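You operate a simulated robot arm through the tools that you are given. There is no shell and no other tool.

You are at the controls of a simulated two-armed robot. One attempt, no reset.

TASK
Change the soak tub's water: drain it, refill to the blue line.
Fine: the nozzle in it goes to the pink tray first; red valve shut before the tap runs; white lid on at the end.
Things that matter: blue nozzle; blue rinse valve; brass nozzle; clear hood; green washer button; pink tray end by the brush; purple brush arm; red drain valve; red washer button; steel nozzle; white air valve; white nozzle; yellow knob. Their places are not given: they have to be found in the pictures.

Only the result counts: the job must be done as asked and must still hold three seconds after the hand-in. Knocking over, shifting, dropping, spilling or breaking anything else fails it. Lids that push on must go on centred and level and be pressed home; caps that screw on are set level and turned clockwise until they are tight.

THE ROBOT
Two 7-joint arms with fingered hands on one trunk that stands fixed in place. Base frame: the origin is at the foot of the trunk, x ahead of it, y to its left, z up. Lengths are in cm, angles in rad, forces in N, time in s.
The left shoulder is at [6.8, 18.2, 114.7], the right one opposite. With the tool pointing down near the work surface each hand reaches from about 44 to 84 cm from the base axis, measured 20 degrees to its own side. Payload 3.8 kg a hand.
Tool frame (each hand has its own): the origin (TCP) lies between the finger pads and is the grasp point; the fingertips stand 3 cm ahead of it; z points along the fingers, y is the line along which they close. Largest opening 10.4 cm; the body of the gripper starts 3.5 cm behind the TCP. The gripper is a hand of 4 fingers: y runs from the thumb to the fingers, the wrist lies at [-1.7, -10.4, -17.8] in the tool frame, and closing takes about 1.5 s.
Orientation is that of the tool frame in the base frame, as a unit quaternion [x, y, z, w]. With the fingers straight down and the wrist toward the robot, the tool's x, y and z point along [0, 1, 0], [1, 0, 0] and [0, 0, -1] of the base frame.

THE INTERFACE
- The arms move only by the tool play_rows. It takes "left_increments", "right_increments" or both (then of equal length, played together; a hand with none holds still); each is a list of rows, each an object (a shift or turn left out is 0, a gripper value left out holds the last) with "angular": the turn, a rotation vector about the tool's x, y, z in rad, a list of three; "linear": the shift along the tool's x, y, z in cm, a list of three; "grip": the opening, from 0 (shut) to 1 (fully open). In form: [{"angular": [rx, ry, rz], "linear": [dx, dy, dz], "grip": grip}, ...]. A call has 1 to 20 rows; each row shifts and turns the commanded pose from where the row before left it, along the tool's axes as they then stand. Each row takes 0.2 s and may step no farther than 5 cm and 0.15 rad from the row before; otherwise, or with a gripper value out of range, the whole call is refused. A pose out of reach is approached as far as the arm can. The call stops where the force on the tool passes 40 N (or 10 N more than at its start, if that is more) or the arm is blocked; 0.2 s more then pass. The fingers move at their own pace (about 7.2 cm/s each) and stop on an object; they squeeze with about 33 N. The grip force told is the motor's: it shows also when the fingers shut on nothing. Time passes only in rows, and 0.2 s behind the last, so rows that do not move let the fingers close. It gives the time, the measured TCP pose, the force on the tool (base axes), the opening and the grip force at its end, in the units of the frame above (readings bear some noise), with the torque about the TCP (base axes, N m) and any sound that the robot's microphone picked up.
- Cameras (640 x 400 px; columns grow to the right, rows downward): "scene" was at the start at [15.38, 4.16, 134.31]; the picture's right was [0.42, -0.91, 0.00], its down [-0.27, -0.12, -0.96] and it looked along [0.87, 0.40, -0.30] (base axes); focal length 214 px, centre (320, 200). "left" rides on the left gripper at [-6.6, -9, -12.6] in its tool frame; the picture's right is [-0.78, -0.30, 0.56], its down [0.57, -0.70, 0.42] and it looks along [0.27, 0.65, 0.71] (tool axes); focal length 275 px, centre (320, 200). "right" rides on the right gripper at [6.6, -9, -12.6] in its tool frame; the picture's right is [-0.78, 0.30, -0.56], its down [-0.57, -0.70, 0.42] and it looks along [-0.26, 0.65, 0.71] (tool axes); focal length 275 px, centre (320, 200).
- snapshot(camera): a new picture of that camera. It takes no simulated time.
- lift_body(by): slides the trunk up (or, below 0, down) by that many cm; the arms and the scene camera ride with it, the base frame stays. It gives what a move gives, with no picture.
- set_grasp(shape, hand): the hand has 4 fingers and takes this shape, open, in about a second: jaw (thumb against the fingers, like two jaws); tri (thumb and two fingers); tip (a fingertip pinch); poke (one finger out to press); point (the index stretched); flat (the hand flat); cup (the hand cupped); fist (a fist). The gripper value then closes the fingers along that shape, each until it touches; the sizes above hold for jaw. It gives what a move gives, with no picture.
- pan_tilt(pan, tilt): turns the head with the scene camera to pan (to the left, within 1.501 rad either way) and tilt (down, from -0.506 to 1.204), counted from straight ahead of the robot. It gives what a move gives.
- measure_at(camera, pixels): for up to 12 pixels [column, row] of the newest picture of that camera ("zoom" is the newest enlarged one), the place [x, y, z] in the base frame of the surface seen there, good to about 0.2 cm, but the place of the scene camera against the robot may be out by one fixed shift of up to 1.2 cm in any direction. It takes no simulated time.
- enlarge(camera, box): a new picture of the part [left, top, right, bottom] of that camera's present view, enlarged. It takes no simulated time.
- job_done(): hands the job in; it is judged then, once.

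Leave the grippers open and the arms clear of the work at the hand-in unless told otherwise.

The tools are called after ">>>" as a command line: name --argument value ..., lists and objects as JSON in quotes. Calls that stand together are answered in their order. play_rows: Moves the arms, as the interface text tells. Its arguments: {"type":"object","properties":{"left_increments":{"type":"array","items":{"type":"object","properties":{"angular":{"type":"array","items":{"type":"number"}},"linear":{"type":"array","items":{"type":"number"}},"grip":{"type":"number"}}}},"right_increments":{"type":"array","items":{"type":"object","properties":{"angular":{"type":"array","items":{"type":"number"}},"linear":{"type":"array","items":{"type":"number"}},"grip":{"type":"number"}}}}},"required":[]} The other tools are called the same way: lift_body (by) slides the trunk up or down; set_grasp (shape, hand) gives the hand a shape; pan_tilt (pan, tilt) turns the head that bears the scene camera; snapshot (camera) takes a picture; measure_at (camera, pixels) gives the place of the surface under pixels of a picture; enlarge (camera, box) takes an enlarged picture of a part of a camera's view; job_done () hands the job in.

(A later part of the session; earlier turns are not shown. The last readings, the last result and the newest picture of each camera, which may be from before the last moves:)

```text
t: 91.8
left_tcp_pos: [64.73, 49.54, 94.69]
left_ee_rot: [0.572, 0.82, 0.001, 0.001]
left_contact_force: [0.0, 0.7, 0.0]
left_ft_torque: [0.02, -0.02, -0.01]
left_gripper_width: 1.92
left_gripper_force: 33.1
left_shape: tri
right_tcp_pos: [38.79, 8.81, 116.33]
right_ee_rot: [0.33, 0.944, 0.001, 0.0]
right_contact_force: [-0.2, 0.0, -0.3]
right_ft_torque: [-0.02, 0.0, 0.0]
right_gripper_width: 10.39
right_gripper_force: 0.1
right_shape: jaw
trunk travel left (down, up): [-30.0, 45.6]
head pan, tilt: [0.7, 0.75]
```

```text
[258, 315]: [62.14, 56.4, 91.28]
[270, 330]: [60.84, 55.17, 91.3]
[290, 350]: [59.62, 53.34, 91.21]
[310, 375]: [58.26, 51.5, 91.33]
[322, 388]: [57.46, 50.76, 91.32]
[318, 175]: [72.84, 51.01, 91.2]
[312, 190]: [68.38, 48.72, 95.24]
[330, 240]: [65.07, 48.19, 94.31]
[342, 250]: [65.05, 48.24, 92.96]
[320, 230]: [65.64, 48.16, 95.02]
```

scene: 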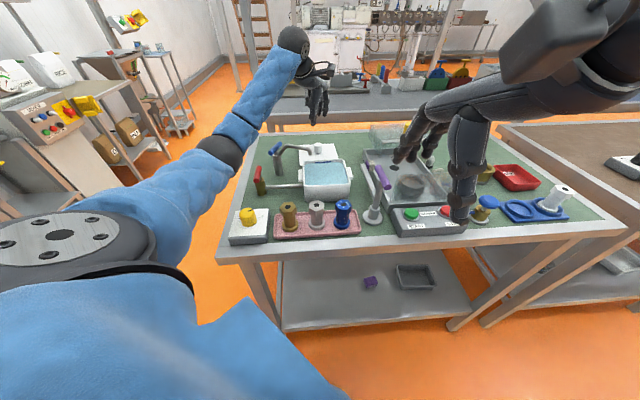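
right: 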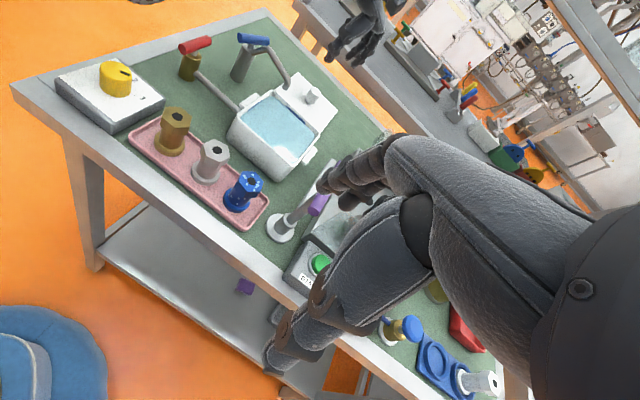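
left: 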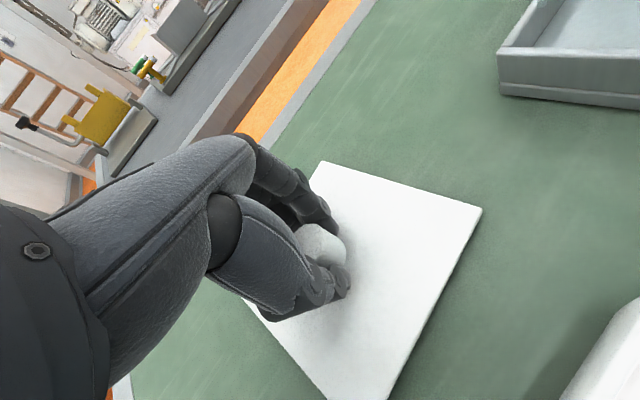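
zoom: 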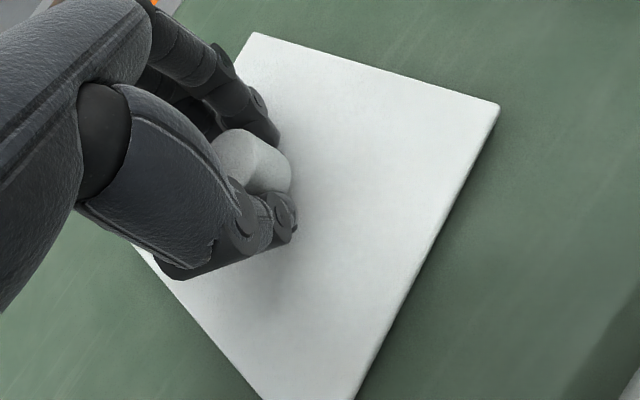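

After gripping, the lid is turned to about 51° (6° more than the tub), centre ≈ (64.9, 49.6). I'll correct the yaw in the air. First I lift 2 cm and check that it hangs level.

>>> play_rows --left_increments '[{"linear": [0, 0, -0.5]}, {"linear": [0, 0, -0.75]}, {"linear": [0, 0, -0.75]}, {}]'

>>> snapshot --camera "left"

>>> measure_at --camera "left" --pixels '[[325, 168], [350, 174], [380, 182], [420, 194], [450, 203], [472, 212], [462, 232], [445, 265], [425, 300], [405, 340], [290, 350], [315, 380]]'

>>> enlarge --camera "right" --box '[265, 50, 365, 150]'

```text
t: 92.8
left_tcp_pos: [64.84, 49.42, 96.65]
left_ee_rot: [0.573, 0.82, 0.0, 0.0]
left_contact_force: [-0.3, 0.7, -0.6]
left_ft_torque: [-0.03, -0.01, 0.0]
left_gripper_width: 1.94
left_gripper_force: 33.0
left_shape: tri
right_tcp_pos: [38.77, 8.73, 116.43]
right_ee_rot: [0.329, 0.944, 0.0, -0.002]
right_contact_force: [-0.7, -0.3, -0.1]
right_ft_torque: [0.01, -0.03, -0.02]
right_gripper_width: 10.37
right_gripper_force: 0.0
right_shape: jaw
trunk travel left (down, up): [-30.0, 45.6]
head pan, tilt: [0.7, 0.75]
```

```text
taken
```

left: 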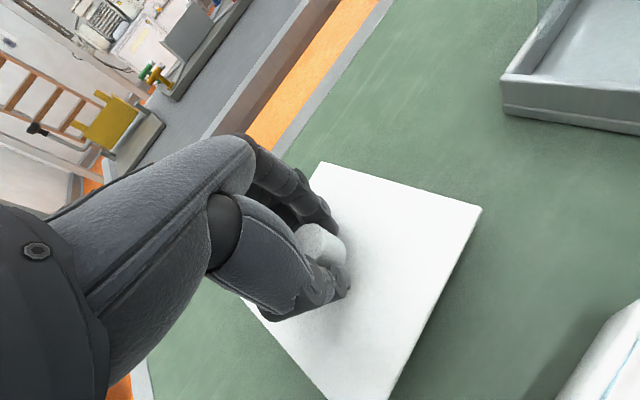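

```text
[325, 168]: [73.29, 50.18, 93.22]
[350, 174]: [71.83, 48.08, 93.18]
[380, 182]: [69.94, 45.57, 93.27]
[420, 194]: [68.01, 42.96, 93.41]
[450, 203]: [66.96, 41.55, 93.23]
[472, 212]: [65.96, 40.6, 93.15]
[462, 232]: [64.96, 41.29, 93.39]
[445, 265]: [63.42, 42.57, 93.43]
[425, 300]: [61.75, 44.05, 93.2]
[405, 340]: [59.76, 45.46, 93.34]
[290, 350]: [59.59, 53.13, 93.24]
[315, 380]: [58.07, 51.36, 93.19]
```

```text
4.00 times, centred on (315, 100) of right
```

zoom: 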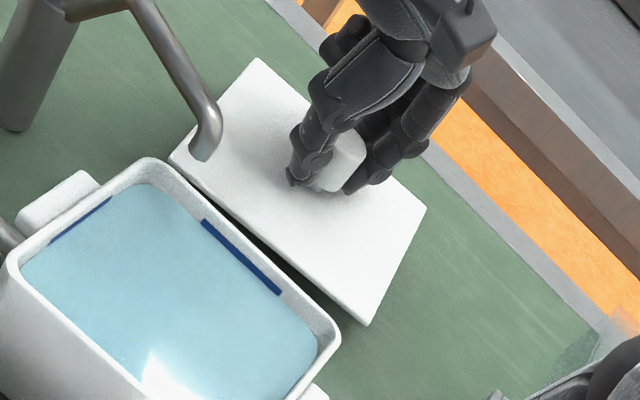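

The lid hangs level (all points z ≈ 93.2–93.4). I'll raise it to TCP z ≈ 101.8 (lid underside ~97, above the rim at 96.35, top ~98.3, under the spout) and turn it back about 6.6°. Then I'll re-measure.

>>> play_rows --left_increments '[{"linear": [0, 0, -1.0]}, {"linear": [0, 0, -1.3]}, {"linear": [0, 0, -1.3]}, {"linear": [0, 0, -1.5]}, {"angular": [0, 0, 0.058]}, {"angular": [0, 0, 0.058]}, {}]'

>>> snapshot --camera "left"

>>> measure_at --camera "left" --pixels '[[325, 168], [350, 174], [380, 182], [420, 194], [450, 203], [472, 212], [462, 232], [445, 265], [425, 300], [405, 340], [290, 350], [315, 380]]'

>>> enlarge --camera "right" --box '[245, 20, 375, 150]'

>>> enlarge --camera "scene" --box '[250, 90, 400, 200]'

```text
t: 94.4
left_tcp_pos: [64.77, 49.32, 101.71]
left_ee_rot: [0.619, 0.786, 0.0, 0.0]
left_contact_force: [-0.4, 0.8, -0.7]
left_ft_torque: [0.01, 0.03, 0.0]
left_gripper_width: 1.94
left_gripper_force: 32.4
left_shape: tri
right_tcp_pos: [38.8, 8.81, 116.39]
right_ee_rot: [0.329, 0.944, 0.0, -0.001]
right_contact_force: [0.6, 0.5, 0.9]
right_ft_torque: [0.01, 0.01, -0.04]
right_gripper_width: 10.39
right_gripper_force: 0.0
right_shape: jaw
trunk travel left (down, up): [-30.0, 45.6]
head pan, tilt: [0.7, 0.75]
```

```text
taken
```

left: 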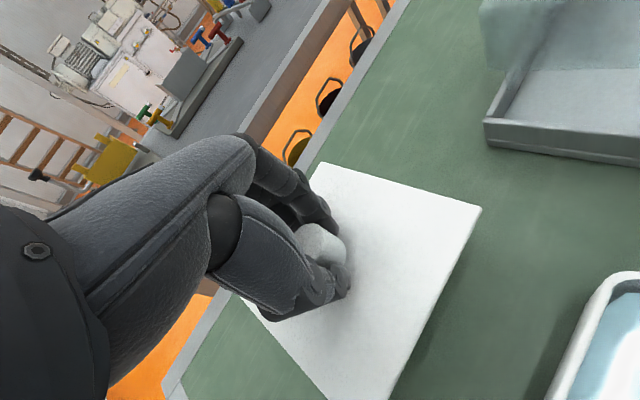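

```text
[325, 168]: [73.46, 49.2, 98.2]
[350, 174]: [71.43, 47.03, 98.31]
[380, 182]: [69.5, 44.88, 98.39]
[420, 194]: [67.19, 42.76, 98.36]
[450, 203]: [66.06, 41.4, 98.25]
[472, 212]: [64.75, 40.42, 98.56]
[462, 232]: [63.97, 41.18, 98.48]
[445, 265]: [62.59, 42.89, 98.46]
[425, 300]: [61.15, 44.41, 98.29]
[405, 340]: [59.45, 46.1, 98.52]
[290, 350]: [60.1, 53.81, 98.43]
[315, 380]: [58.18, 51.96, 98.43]
```

```text
3.08 times, centred on (310, 85) of right
```

zoom: 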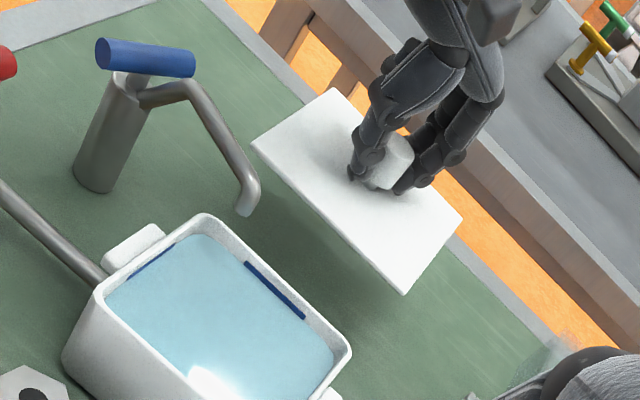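

```text
3.64 times, centred on (325, 145) of scene
```

zoom: 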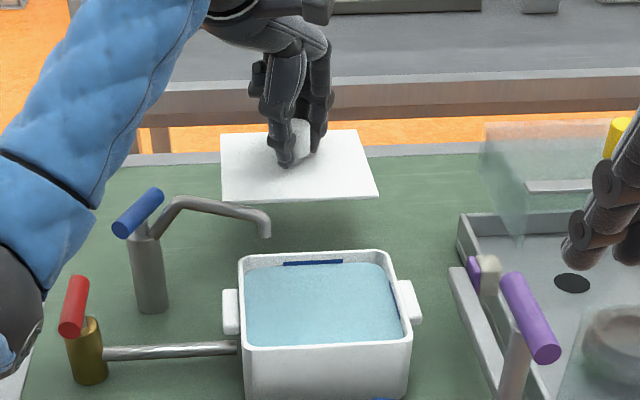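

The lid is now at 45° and level, top z ≈ 98.4, centre ≈ TCP + (0.15, 0.15). Before sliding under the spout I'll measure the underside of the spout tip.

>>> enlarge --camera "right" --box '[300, 60, 350, 110]'

>>> enlarge --camera "right" --box '[305, 70, 345, 100]'

>>> enlarge --camera "right" --box '[280, 60, 340, 110]'

```text
8.00 times, centred on (325, 85) of right
```

zoom: 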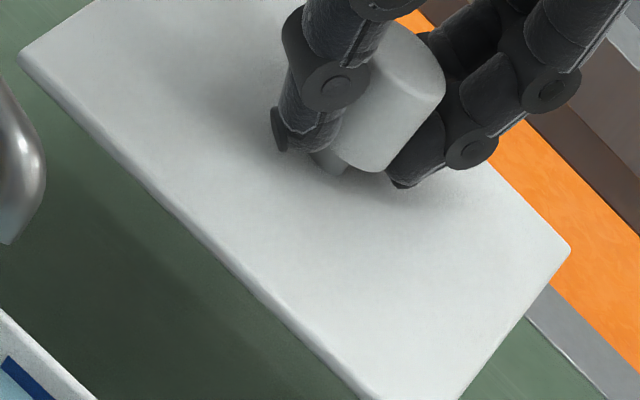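

```text
13.33 times, centred on (325, 85) of right
```

zoom: 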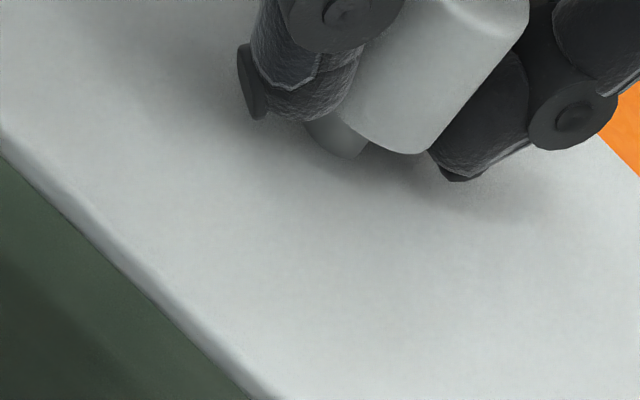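

```text
8.00 times, centred on (310, 85) of right
```

zoom: 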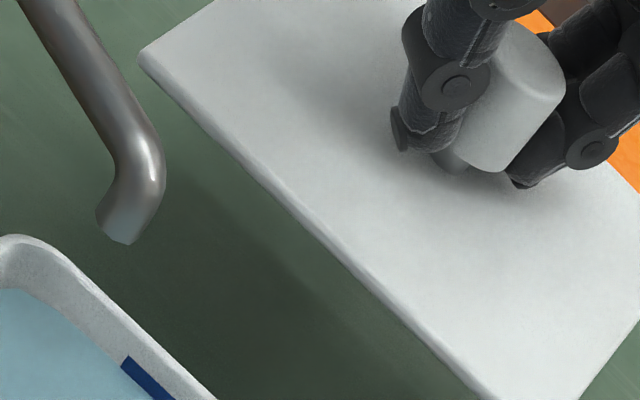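

>>> measure_at --camera "zoom" --pixels '[[105, 228], [118, 238], [130, 235], [110, 212], [140, 200], [155, 165], [140, 130], [150, 70], [200, 130], [300, 230], [205, 140], [150, 62]]'

```text
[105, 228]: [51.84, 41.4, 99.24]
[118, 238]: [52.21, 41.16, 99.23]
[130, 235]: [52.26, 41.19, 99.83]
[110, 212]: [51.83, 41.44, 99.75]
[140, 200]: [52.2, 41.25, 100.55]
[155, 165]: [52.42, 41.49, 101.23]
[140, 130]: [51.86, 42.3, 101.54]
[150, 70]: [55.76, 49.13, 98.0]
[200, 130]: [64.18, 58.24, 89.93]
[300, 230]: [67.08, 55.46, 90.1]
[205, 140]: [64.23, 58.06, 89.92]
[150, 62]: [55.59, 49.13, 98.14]
```

The spout's underside is at z ≈ 99.2 and the lid's top at 98.4, about 0.8 cm of room; the rim has similar room below. I'll slide the lid in, keeping 1.2 cm to the far-right side of the spout, halfway first.

>>> play_rows --left_increments '[{"linear": [-1.391, -1.858, 0]}, {"linear": [-1.391, -1.858, 0]}, {"linear": [-1.391, -1.858, 0]}, {"linear": [-1.391, -1.858, 0]}, {}]'

>>> enlarge --camera "right" --box '[225, 30, 355, 170]'

>>> enlarge --camera "scene" --box '[250, 90, 400, 200]'

>>> snapshot --camera "left"

```text
t: 95.6
left_tcp_pos: [58.92, 42.29, 101.72]
left_ee_rot: [0.619, 0.785, 0.0, 0.0]
left_contact_force: [-0.5, 0.3, -1.2]
left_ft_torque: [0.03, -0.02, 0.03]
left_gripper_width: 1.92
left_gripper_force: 33.3
left_shape: tri
right_tcp_pos: [38.88, 8.81, 116.42]
right_ee_rot: [0.328, 0.945, -0.001, -0.001]
right_contact_force: [0.0, -0.8, 0.4]
right_ft_torque: [0.01, 0.02, 0.03]
right_gripper_width: 10.38
right_gripper_force: 0.1
right_shape: jaw
trunk travel left (down, up): [-30.0, 45.6]
head pan, tilt: [0.7, 0.75]
```

```text
2.86 times, centred on (290, 100) of right
```

zoom: 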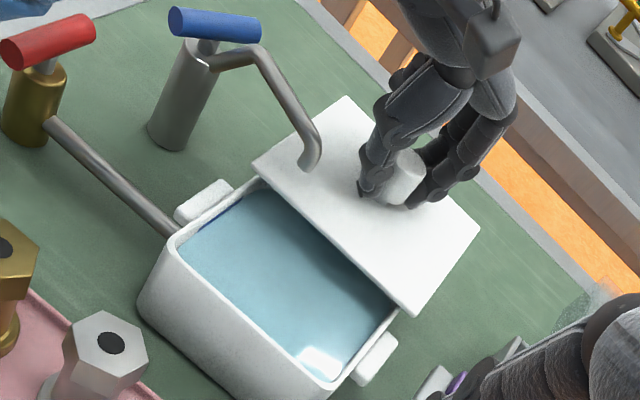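

```text
3.64 times, centred on (325, 145) of scene
```

zoom: 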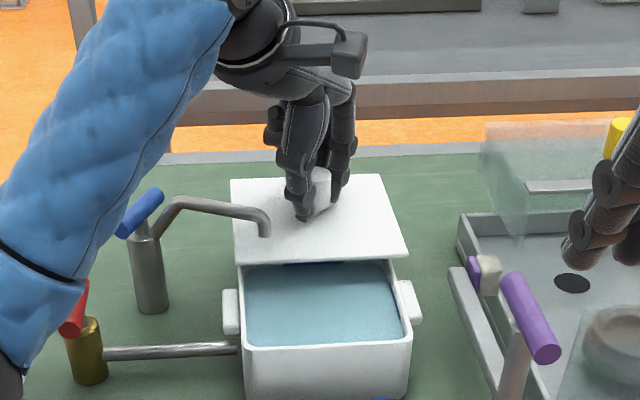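

```text
taken
```

left: 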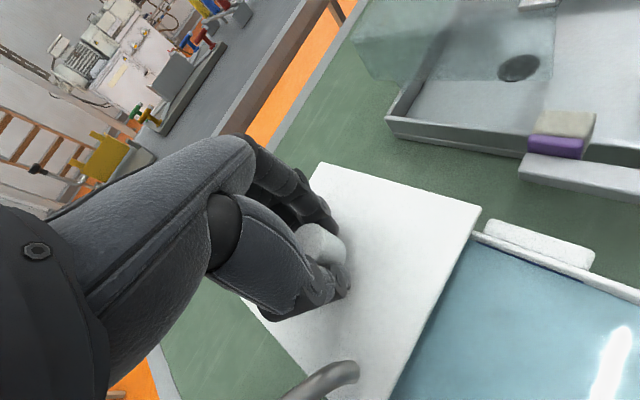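

The lid is passing under the spout cleanly. I'll check the forearm's clearance over the valves in the wide view before going on.

>>> snapshot --camera "scene"

>>> measure_at --camera "scene" --pixels '[[280, 155], [265, 165], [250, 190], [290, 130], [230, 200], [270, 150], [240, 170], [262, 178], [282, 140], [200, 230], [150, 200], [255, 182]]'

```text
taken
```

scene: 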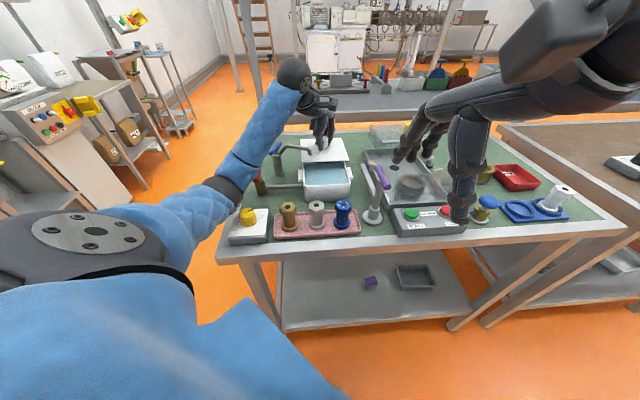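

```text
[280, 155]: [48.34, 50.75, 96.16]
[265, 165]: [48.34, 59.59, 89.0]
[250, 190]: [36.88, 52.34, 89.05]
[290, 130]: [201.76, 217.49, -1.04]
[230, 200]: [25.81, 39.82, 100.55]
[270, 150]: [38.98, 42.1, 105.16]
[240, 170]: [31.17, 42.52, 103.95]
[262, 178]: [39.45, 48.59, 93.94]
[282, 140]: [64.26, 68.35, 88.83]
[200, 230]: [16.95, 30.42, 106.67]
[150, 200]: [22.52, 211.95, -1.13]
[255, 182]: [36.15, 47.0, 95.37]
```

The elbow seems low over the yellow-knob box. I'll check with the right camera.

>>> snapshot --camera "right"

>>> enlarge --camera "scene" --box '[180, 120, 320, 260]'

>>> measure_at --camera "zoom" --pixels '[[200, 200], [190, 240], [180, 260], [240, 170], [300, 100], [340, 60], [230, 220], [250, 250], [160, 180], [310, 275], [330, 130], [290, 170]]'

```text
taken
```

right: 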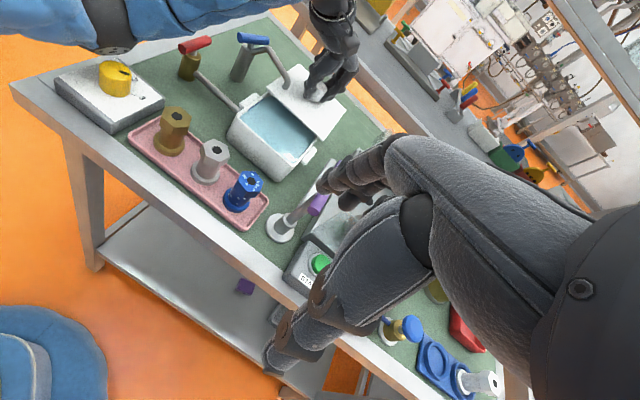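

```text
2.86 times, centred on (250, 190) of scene
```

zoom: 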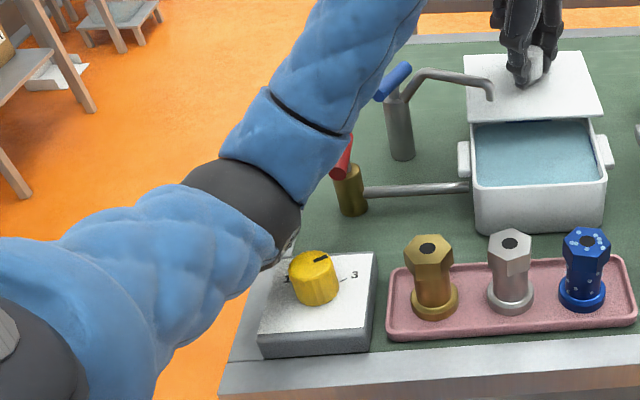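

```text
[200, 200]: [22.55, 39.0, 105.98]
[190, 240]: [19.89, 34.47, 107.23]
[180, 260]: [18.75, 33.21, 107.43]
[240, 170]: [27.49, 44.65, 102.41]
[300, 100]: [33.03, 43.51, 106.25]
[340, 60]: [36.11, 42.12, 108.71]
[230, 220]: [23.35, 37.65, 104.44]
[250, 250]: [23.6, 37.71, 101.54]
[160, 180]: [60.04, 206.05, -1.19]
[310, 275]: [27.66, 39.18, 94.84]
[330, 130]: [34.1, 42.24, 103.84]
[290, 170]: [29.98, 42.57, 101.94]
```

>>> enlarge --camera "right" --box '[40, 0, 200, 140]'

>>> measure_at --camera "zoom" --pixels '[[225, 150], [260, 140], [280, 135], [190, 140], [160, 110], [300, 120], [240, 120], [100, 130], [260, 200], [290, 160], [180, 165], [330, 80]]'

```text
2.86 times, centred on (120, 70) of right
```

zoom: 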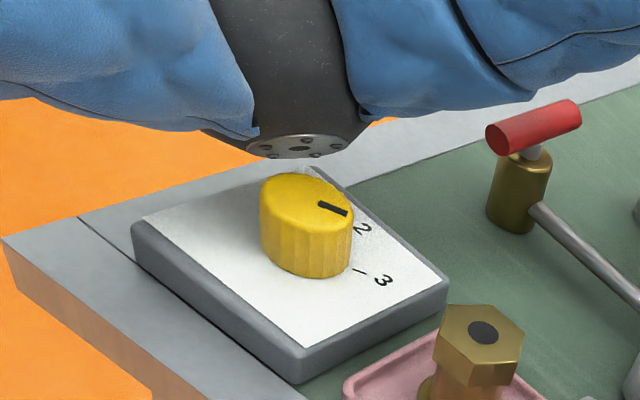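

```text
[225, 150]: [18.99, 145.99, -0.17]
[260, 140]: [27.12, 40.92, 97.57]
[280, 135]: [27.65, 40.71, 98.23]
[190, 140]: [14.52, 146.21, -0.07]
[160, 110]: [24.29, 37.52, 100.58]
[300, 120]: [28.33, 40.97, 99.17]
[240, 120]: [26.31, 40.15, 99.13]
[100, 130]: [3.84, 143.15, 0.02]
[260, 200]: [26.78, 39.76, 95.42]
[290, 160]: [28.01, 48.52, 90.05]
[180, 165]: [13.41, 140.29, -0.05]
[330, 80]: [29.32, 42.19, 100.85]
```

The elbow's underside (z ≈ 97.3 at (27, 41)) is only about 1 cm above the yellow knob, and bringing the hand closer would bend it lower. I'll measure the knob box's extents before deciding.

>>> measure_at --camera "zoom" --pixels '[[150, 225], [295, 345], [440, 278], [345, 190], [300, 168], [305, 185], [275, 185], [340, 225], [310, 175], [270, 155], [330, 140], [355, 120]]'

```text
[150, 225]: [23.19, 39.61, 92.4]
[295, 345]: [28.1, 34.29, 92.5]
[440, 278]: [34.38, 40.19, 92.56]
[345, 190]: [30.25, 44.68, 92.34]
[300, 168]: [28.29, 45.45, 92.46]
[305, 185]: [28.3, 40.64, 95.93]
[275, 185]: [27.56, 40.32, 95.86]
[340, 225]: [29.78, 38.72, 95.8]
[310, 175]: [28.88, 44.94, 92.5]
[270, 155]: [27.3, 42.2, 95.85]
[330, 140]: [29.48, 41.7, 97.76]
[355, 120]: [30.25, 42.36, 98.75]
```

The elbow's underside is level with the knob top right beside it, so I must not go further like this. I'll back the lid out the same way, then raise the trunk so the elbow rides higher, and bring the hand down again.

>>> play_rows --left_increments '[{"linear": [1.391, 1.858, 0]}, {"linear": [1.391, 1.858, 0]}, {"linear": [1.391, 1.858, 0]}, {"linear": [1.391, 1.858, 0]}, {}]'

>>> enlarge --camera "right" --box '[40, 0, 200, 140]'

>>> snapshot --camera "left"

```text
t: 96.8
left_tcp_pos: [64.88, 49.55, 101.75]
left_ee_rot: [0.619, 0.785, 0.0, 0.0]
left_contact_force: [0.1, -0.1, -1.6]
left_ft_torque: [-0.02, -0.01, 0.02]
left_gripper_width: 1.93
left_gripper_force: 32.8
left_shape: tri
right_tcp_pos: [38.7, 8.78, 116.39]
right_ee_rot: [0.328, 0.945, 0.0, -0.002]
right_contact_force: [-1.1, 0.1, -0.6]
right_ft_torque: [0.02, -0.01, 0.02]
right_gripper_width: 10.39
right_gripper_force: 0.1
right_shape: jaw
trunk travel left (down, up): [-30.0, 45.6]
head pan, tilt: [0.7, 0.75]
```

```text
2.86 times, centred on (120, 70) of right
```

zoom: 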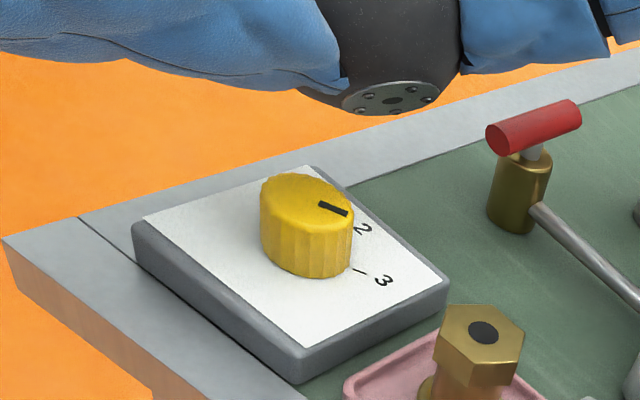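

```text
taken
```

left: 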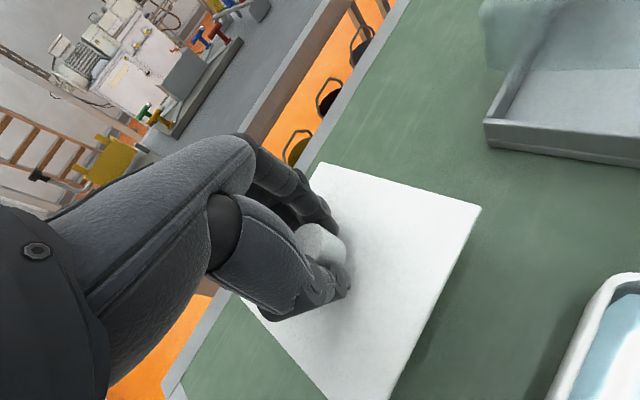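

The elbow has swung clear again and the knob is untouched. Now I raise the trunk 18 cm.

>>> lift_body --by 18

>>> snapshot --camera "left"

```text
t: 98.8
left_tcp_pos: [64.85, 49.49, 119.65]
left_ee_rot: [0.619, 0.786, 0.0, -0.001]
left_contact_force: [0.2, 0.9, -1.2]
left_ft_torque: [-0.01, 0.0, 0.0]
left_gripper_width: 1.94
left_gripper_force: 32.6
left_shape: tri
right_tcp_pos: [38.77, 8.73, 134.6]
right_ee_rot: [0.329, 0.944, 0.0, -0.001]
right_contact_force: [0.3, 0.1, -0.4]
right_ft_torque: [-0.03, 0.0, -0.02]
right_gripper_width: 10.4
right_gripper_force: 0.2
right_shape: jaw
trunk travel left (down, up): [-48.0, 27.6]
head pan, tilt: [0.7, 0.75]
```

```text
taken
```

left: 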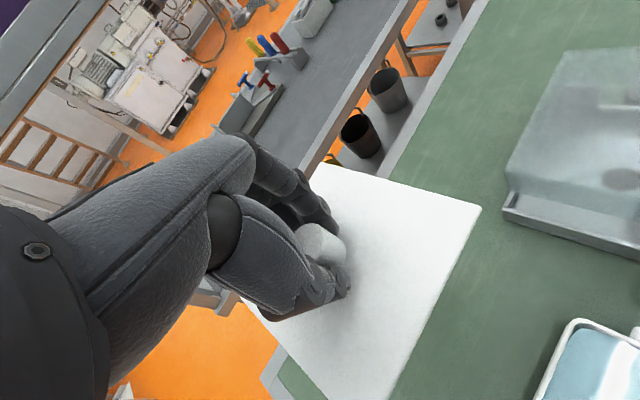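

Now I lower the left hand (with the lid) back to z ≈ 101.7 and the right hand's camera as well.

>>> play_rows --left_increments '[{"linear": [0, 0, 3]}, {"linear": [0, 0, 3]}, {"linear": [0, 0, 3]}, {"linear": [0, 0, 3]}, {"linear": [0, 0, 3]}, {"linear": [0, 0, 2.95]}, {}]' --right_increments '[{"linear": [0, 0, 2.8]}, {"linear": [0, 0, 2.8]}, {"linear": [0, 0, 2.8]}, {"linear": [0, 0, 2.8]}, {"linear": [0, 0, 2.8]}, {"linear": [0, 0, 2.8]}, {}]'

>>> snapshot --camera "right"

>>> snapshot --camera "scene"

>>> snapshot --camera "left"

```text
t: 100.4
left_tcp_pos: [64.79, 49.47, 101.7]
left_ee_rot: [0.619, 0.785, 0.0, 0.001]
left_contact_force: [0.2, -0.5, -1.0]
left_ft_torque: [0.03, 0.02, 0.01]
left_gripper_width: 1.95
left_gripper_force: 32.7
left_shape: tri
right_tcp_pos: [38.74, 8.77, 117.72]
right_ee_rot: [0.329, 0.944, -0.001, -0.001]
right_contact_force: [-0.4, -0.7, -0.2]
right_ft_torque: [-0.02, 0.02, 0.0]
right_gripper_width: 10.39
right_gripper_force: 0.1
right_shape: jaw
trunk travel left (down, up): [-48.0, 27.6]
head pan, tilt: [0.7, 0.75]
```

```text
taken
```

right: 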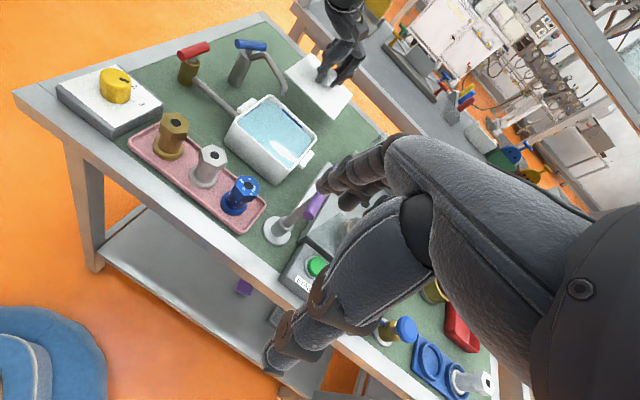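

```text
taken
```

scene: 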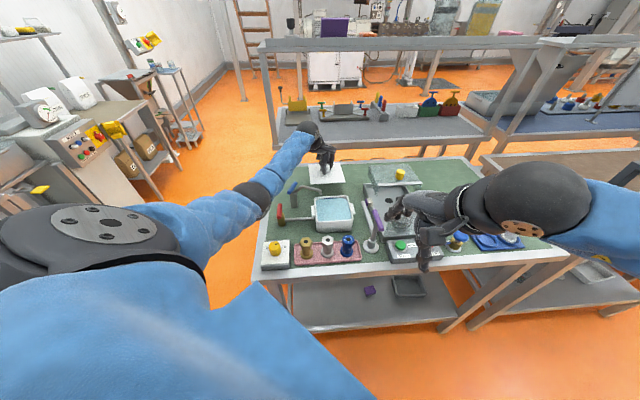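

```text
taken
```

left: 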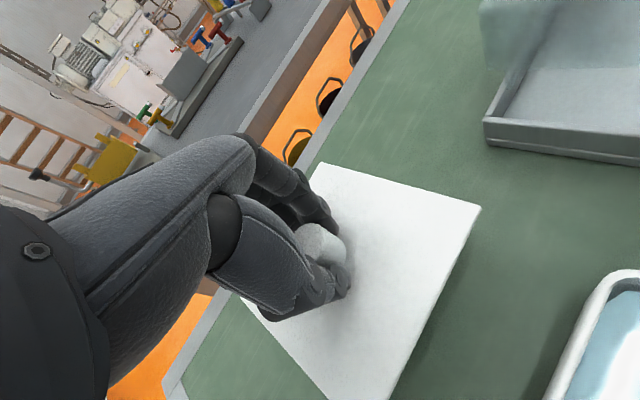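

The elbow is now out of the right camera's low view. I'll slide the lid in halfway again and check.

>>> play_rows --left_increments '[{"linear": [-1.391, -1.858, 0]}, {"linear": [-1.391, -1.858, 0]}, {"linear": [-1.391, -1.858, 0]}, {"linear": [-1.391, -1.858, 0]}, {}]'

>>> snapshot --camera "right"

>>> enlarge --camera "scene" --box '[200, 120, 400, 280]'

>>> measure_at --camera "zoom" --pixels '[[230, 180], [220, 195], [200, 200], [215, 215], [250, 190], [180, 220], [240, 410], [290, 150], [255, 175]]'

```text
t: 101.6
left_tcp_pos: [58.9, 42.36, 101.76]
left_ee_rot: [0.619, 0.786, -0.002, 0.0]
left_contact_force: [0.0, -0.7, -1.1]
left_ft_torque: [0.02, -0.02, 0.04]
left_gripper_width: 1.94
left_gripper_force: 33.6
left_shape: tri
right_tcp_pos: [38.88, 8.86, 117.64]
right_ee_rot: [0.329, 0.944, 0.0, -0.001]
right_contact_force: [-0.2, -0.2, 0.0]
right_ft_torque: [0.02, -0.01, -0.01]
right_gripper_width: 10.38
right_gripper_force: 0.0
right_shape: jaw
trunk travel left (down, up): [-48.0, 27.6]
head pan, tilt: [0.7, 0.75]
```

```text
taken
```

right: 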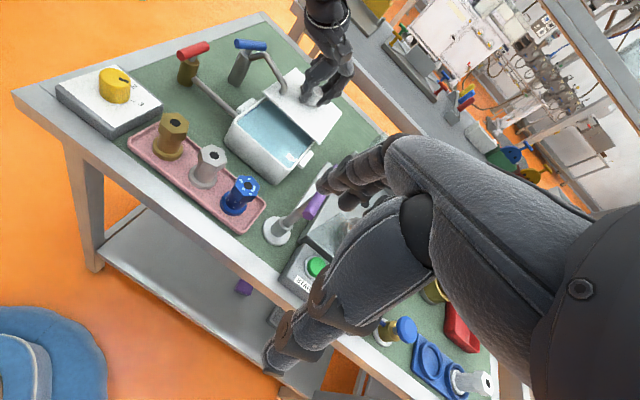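

```text
2.50 times, centred on (300, 200) of scene
```

zoom: 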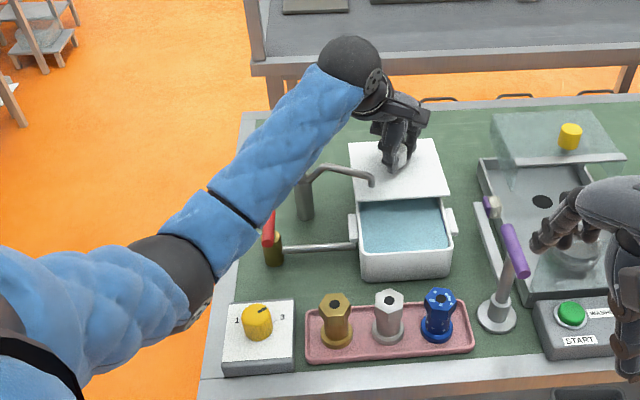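

```text
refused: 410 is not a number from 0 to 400
```

The elbow no longer appears near the knob. I'll continue the slide.

>>> play_rows --left_increments '[{"linear": [-1.391, -1.858, 0]}, {"linear": [-1.391, -1.858, 0]}, {}]'

>>> snapshot --camera "right"

>>> enlarge --camera "right" --box '[215, 20, 355, 170]'

```text
t: 102.4
left_tcp_pos: [55.79, 38.81, 101.89]
left_ee_rot: [0.619, 0.785, -0.001, 0.0]
left_contact_force: [-0.6, 0.2, -0.1]
left_ft_torque: [-0.02, 0.02, 0.01]
left_gripper_width: 1.93
left_gripper_force: 32.5
left_shape: tri
right_tcp_pos: [38.74, 8.72, 117.82]
right_ee_rot: [0.329, 0.944, 0.0, -0.001]
right_contact_force: [-0.4, 0.6, 1.2]
right_ft_torque: [0.0, 0.0, 0.04]
right_gripper_width: 10.36
right_gripper_force: 0.1
right_shape: jaw
trunk travel left (down, up): [-48.0, 27.6]
head pan, tilt: [0.7, 0.75]
```

```text
taken
```

right: 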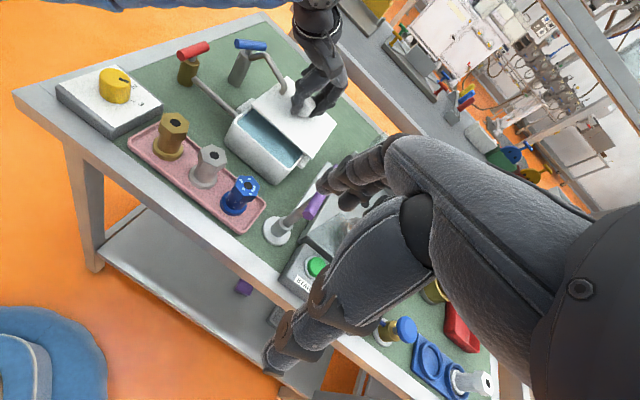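

```text
2.67 times, centred on (285, 95) of right
```

zoom: 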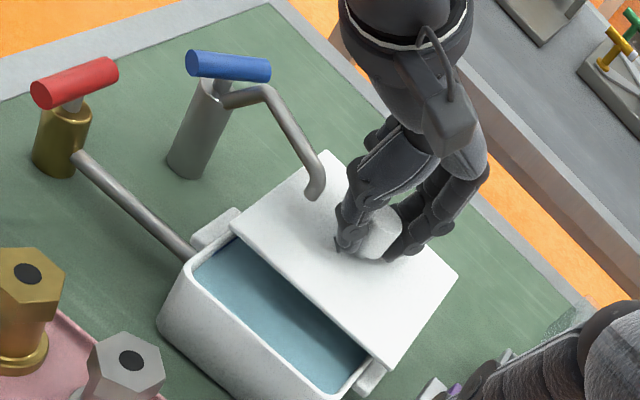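

>>> play_rows --left_increments '[{"linear": [-1.391, -1.858, 0]}, {"linear": [-1.391, -1.858, 0]}, {}]'

>>> enlarge --camera "right" --box '[215, 40, 345, 180]'

>>> snapshot --camera "left"

>>> snapshot --camera "right"

```text
t: 103.2
left_tcp_pos: [52.87, 35.22, 101.72]
left_ee_rot: [0.619, 0.785, 0.0, 0.0]
left_contact_force: [-0.1, 0.3, -0.3]
left_ft_torque: [0.0, 0.01, 0.02]
left_gripper_width: 1.92
left_gripper_force: 32.9
left_shape: tri
right_tcp_pos: [38.81, 8.9, 117.69]
right_ee_rot: [0.329, 0.944, 0.001, -0.001]
right_contact_force: [-0.5, -0.3, 0.3]
right_ft_torque: [0.01, 0.02, 0.0]
right_gripper_width: 10.37
right_gripper_force: 0.1
right_shape: jaw
trunk travel left (down, up): [-48.0, 27.6]
head pan, tilt: [0.7, 0.75]
```

```text
2.86 times, centred on (280, 110) of right
```

zoom: 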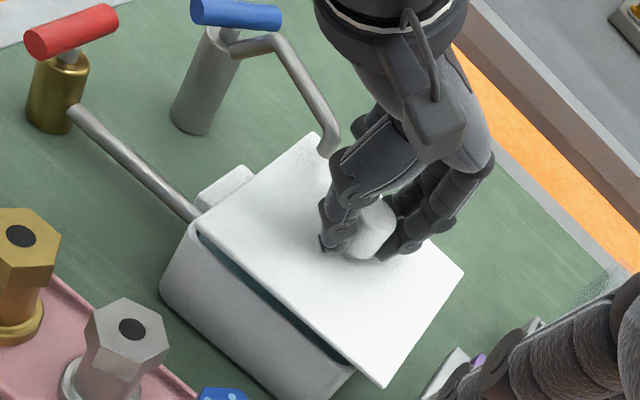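

```text
taken
```

left: 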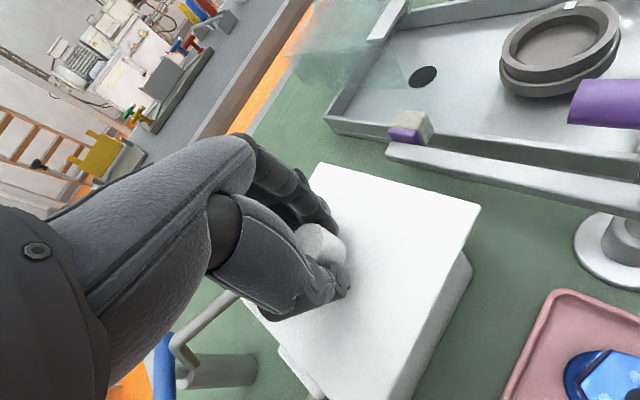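

```text
taken
```

right: 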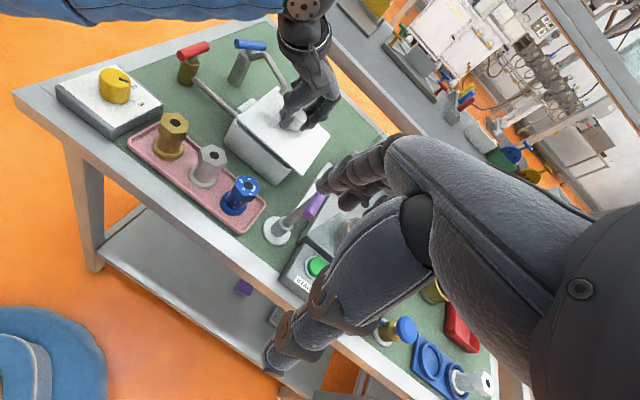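

Before the last sideways shift toward the spout, I'll check the gap between the hand and the spout tip near (330,150) in the right view.

>>> enlarge --camera "right" --box '[300, 60, 370, 140]'

>>> measure_at --camera "zoom" --pixels '[[130, 130], [150, 110], [190, 125], [200, 150], [185, 170], [170, 200], [220, 110], [240, 90], [160, 230], [210, 200], [120, 160], [175, 145]]'

```text
5.00 times, centred on (335, 100) of right
```

zoom: 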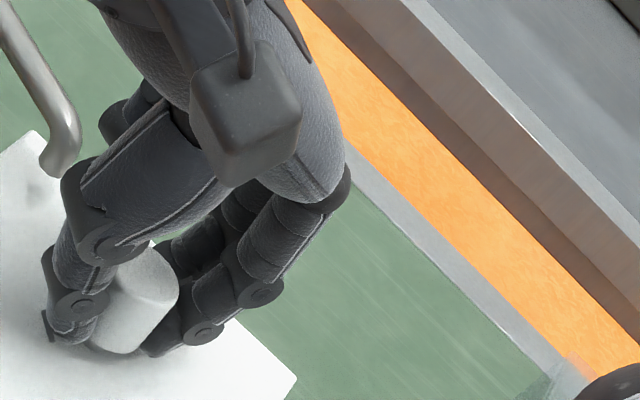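

```text
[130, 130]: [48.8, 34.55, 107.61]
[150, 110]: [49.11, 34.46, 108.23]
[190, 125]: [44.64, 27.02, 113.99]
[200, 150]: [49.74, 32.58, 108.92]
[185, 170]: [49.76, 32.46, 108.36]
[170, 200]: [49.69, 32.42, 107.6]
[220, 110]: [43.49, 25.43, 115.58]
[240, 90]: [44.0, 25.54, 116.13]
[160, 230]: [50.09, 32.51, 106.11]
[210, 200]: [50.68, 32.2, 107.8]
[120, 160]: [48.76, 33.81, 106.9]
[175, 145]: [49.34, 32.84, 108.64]
```

>>> measure_at --camera "zoom" --pixels '[[68, 185], [75, 210], [80, 170], [70, 240], [55, 265], [65, 150], [55, 165], [110, 115], [105, 130], [120, 105], [60, 300], [50, 315]]'

```text
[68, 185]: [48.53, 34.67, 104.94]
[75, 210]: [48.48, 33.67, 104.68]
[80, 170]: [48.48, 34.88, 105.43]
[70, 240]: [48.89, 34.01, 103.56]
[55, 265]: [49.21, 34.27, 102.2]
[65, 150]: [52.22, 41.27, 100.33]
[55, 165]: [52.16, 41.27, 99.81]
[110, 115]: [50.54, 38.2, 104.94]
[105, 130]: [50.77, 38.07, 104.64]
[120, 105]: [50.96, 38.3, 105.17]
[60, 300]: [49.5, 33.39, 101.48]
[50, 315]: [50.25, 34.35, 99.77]
```

The thumb and folded finger are well above or away from the spout. I'll shift the lid the last ~1.1 cm over the tub's centre.

>>> play_rows --left_increments '[{"linear": [0.46, -0.33, 0]}, {"linear": [0.45, -0.33, 0]}, {}]'

>>> enlarge --camera "right" --box '[215, 60, 335, 180]'

>>> snapshot --camera "left"

>>> enlarge --camera "scene" --box '[280, 160, 380, 240]'

```text
t: 104.0
left_tcp_pos: [52.03, 35.88, 101.72]
left_ee_rot: [0.619, 0.786, 0.0, 0.0]
left_contact_force: [-0.2, 0.2, -0.7]
left_ft_torque: [0.0, 0.02, 0.0]
left_gripper_width: 1.93
left_gripper_force: 33.1
left_shape: tri
right_tcp_pos: [38.73, 8.76, 117.65]
right_ee_rot: [0.329, 0.944, 0.0, 0.0]
right_contact_force: [0.2, 0.2, 0.4]
right_ft_torque: [-0.01, 0.02, -0.01]
right_gripper_width: 10.37
right_gripper_force: 0.1
right_shape: jaw
trunk travel left (down, up): [-48.0, 27.6]
head pan, tilt: [0.7, 0.75]
```

```text
3.33 times, centred on (275, 120) of right
```

zoom: 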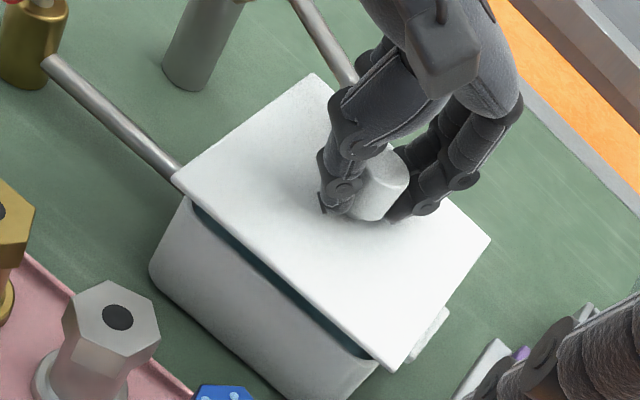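

```text
taken
```

left: 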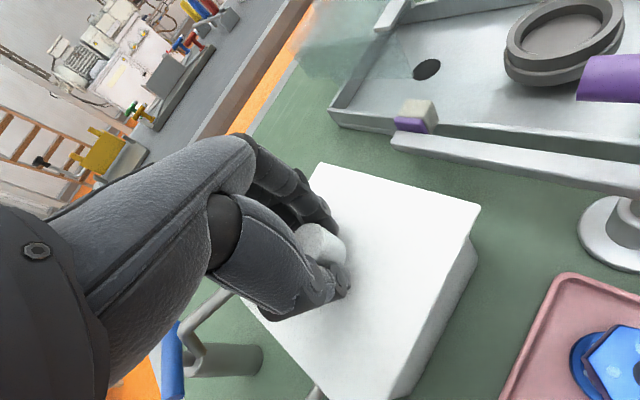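

```text
5.00 times, centred on (330, 200) of scene
```

zoom: 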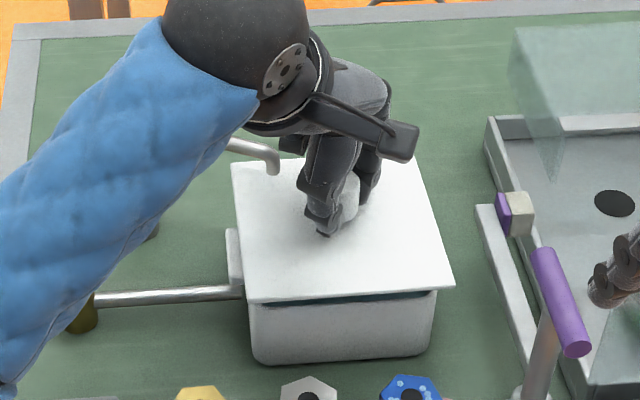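

>>> measure_at --camera "left" --pixels '[[325, 168], [350, 174], [380, 182], [420, 194], [450, 203], [472, 212], [462, 232], [445, 265], [425, 300], [405, 340], [290, 350], [305, 370]]'

>>> measure_at --camera "left" --pixels '[[260, 318], [275, 335], [395, 375], [380, 390], [478, 210], [320, 166], [475, 255], [465, 290], [445, 330], [430, 360], [320, 240], [330, 228]]'

>>> enlarge --camera "right" --box '[215, 60, 335, 180]'

>>> measure_at --camera "zoom" --pixels '[[180, 178], [230, 222], [280, 265], [330, 308], [380, 355], [393, 362], [430, 320], [460, 280], [485, 240], [312, 80], [270, 110], [220, 145]]'

```text
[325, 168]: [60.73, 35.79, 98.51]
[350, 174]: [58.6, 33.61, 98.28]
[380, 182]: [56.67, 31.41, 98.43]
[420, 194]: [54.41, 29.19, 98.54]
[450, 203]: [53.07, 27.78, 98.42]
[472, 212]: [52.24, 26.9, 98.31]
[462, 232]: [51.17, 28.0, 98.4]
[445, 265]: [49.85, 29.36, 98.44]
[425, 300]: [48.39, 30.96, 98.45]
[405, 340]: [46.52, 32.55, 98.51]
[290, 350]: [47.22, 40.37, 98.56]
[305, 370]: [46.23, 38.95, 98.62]
```

```text
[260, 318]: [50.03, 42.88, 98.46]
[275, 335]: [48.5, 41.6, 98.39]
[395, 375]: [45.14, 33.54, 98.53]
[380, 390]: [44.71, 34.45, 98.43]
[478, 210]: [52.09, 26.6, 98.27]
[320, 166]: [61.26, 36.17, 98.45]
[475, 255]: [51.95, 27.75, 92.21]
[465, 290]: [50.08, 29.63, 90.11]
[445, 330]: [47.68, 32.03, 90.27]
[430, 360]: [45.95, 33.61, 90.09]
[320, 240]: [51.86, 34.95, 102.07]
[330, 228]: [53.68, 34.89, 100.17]
```

```text
3.33 times, centred on (275, 120) of right
```

zoom: 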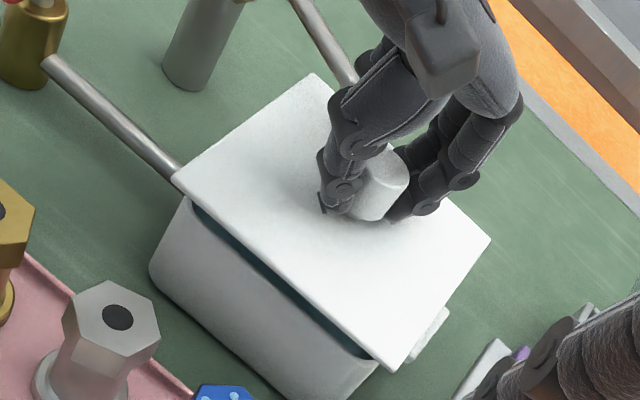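

```text
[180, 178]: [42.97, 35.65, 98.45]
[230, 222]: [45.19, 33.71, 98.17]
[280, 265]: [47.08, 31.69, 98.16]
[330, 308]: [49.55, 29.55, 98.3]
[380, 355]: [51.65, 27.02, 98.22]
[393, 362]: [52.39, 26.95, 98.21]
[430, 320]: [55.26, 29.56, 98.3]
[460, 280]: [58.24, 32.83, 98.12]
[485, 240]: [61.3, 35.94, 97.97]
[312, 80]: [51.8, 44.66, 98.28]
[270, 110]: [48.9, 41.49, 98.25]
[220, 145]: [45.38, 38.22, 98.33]
```

The lid's centre (52.15–52.2, 35.85–36.1) matches the tub's centre within about 0.15 cm, and the sides are parallel. I'll make a tiny 0.12 cm correction and start lowering gently.

>>> play_rows --left_increments '[{"linear": [0.06, 0.1, 0]}, {"linear": [0, 0, 0.3]}, {"linear": [0, 0, 0.3]}, {}]'

>>> enlarge --camera "right" --box '[215, 60, 335, 180]'

>>> enlarge --camera "scene" --box '[280, 160, 380, 240]'

```text
t: 105.0
left_tcp_pos: [52.07, 36.09, 101.22]
left_ee_rot: [0.619, 0.786, 0.001, 0.0]
left_contact_force: [-0.5, 0.6, -0.1]
left_ft_torque: [-0.02, -0.02, -0.01]
left_gripper_width: 1.91
left_gripper_force: 33.0
left_shape: tri
right_tcp_pos: [38.71, 8.84, 117.65]
right_ee_rot: [0.329, 0.944, 0.0, -0.001]
right_contact_force: [-0.1, 0.7, 0.0]
right_ft_torque: [-0.03, -0.02, 0.0]
right_gripper_width: 10.37
right_gripper_force: 0.0
right_shape: jaw
trunk travel left (down, up): [-48.0, 27.6]
head pan, tilt: [0.7, 0.75]
```

```text
3.33 times, centred on (275, 120) of right
```

zoom: 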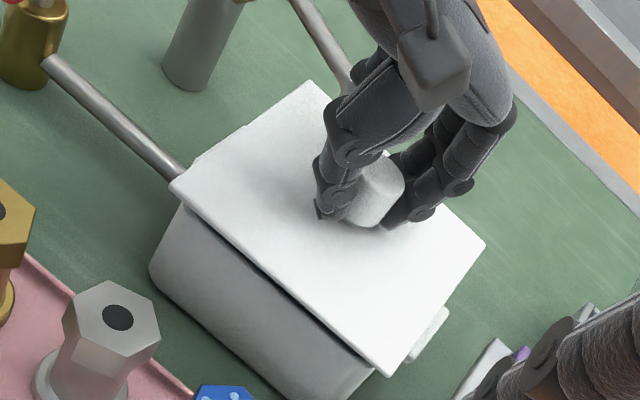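

```text
5.00 times, centred on (330, 200) of scene
```

zoom: 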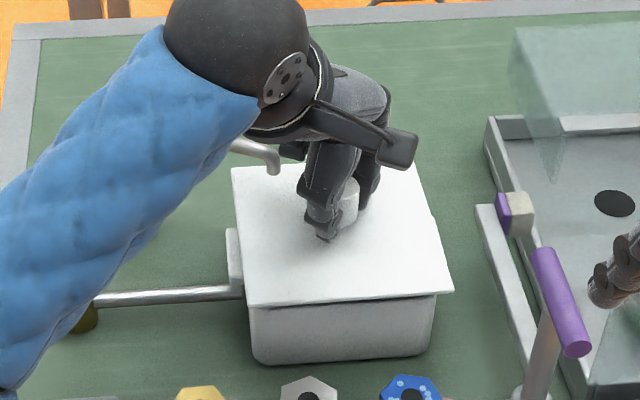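

In the scene view the overhang on the right looks larger than on the left. I'll look closer at both near corners.

>>> enlarge --camera "scene" --box '[305, 205, 365, 240]'

>>> measure_at --camera "zoom" --pixels '[[120, 150], [100, 160], [300, 170], [450, 150]]'

>>> enlarge --camera "right" --box '[255, 100, 345, 190]'

>>> enlarge --camera "right" --box '[225, 90, 285, 150]'

```text
10.67 times, centred on (335, 222) of scene
```

zoom: 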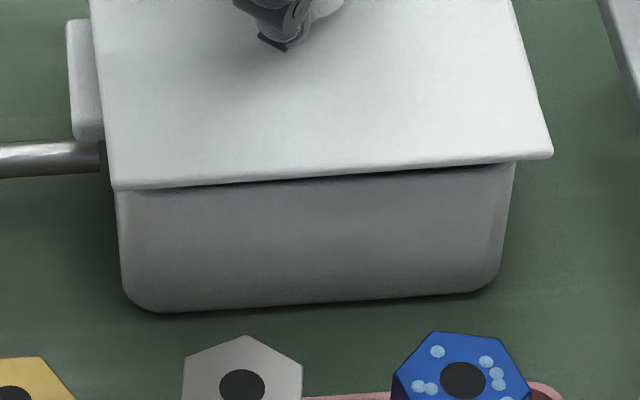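

```text
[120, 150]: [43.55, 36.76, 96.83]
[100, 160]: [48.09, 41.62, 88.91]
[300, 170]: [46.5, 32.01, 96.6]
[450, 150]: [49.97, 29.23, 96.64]
```

```text
4.44 times, centred on (300, 145) of right
```

zoom: 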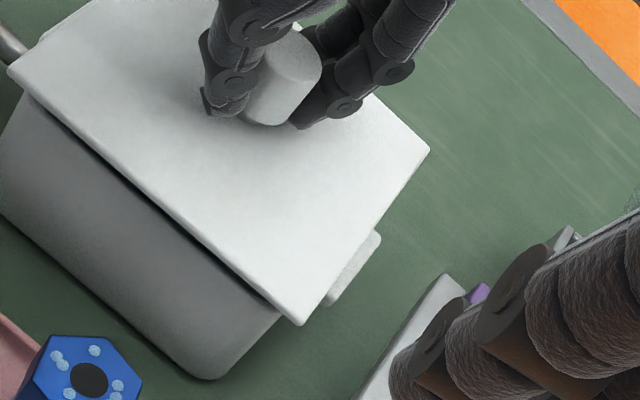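

```text
6.67 times, centred on (255, 120) of right
```

zoom: 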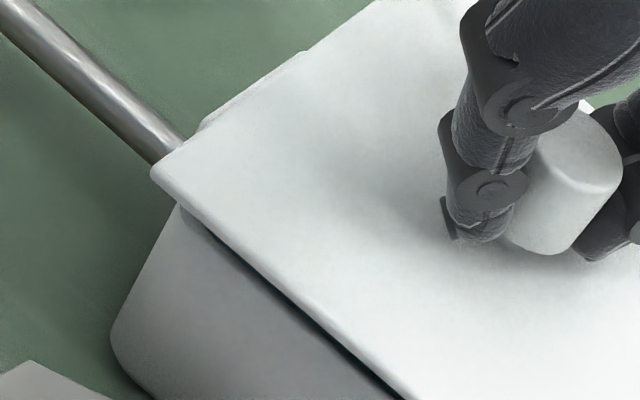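

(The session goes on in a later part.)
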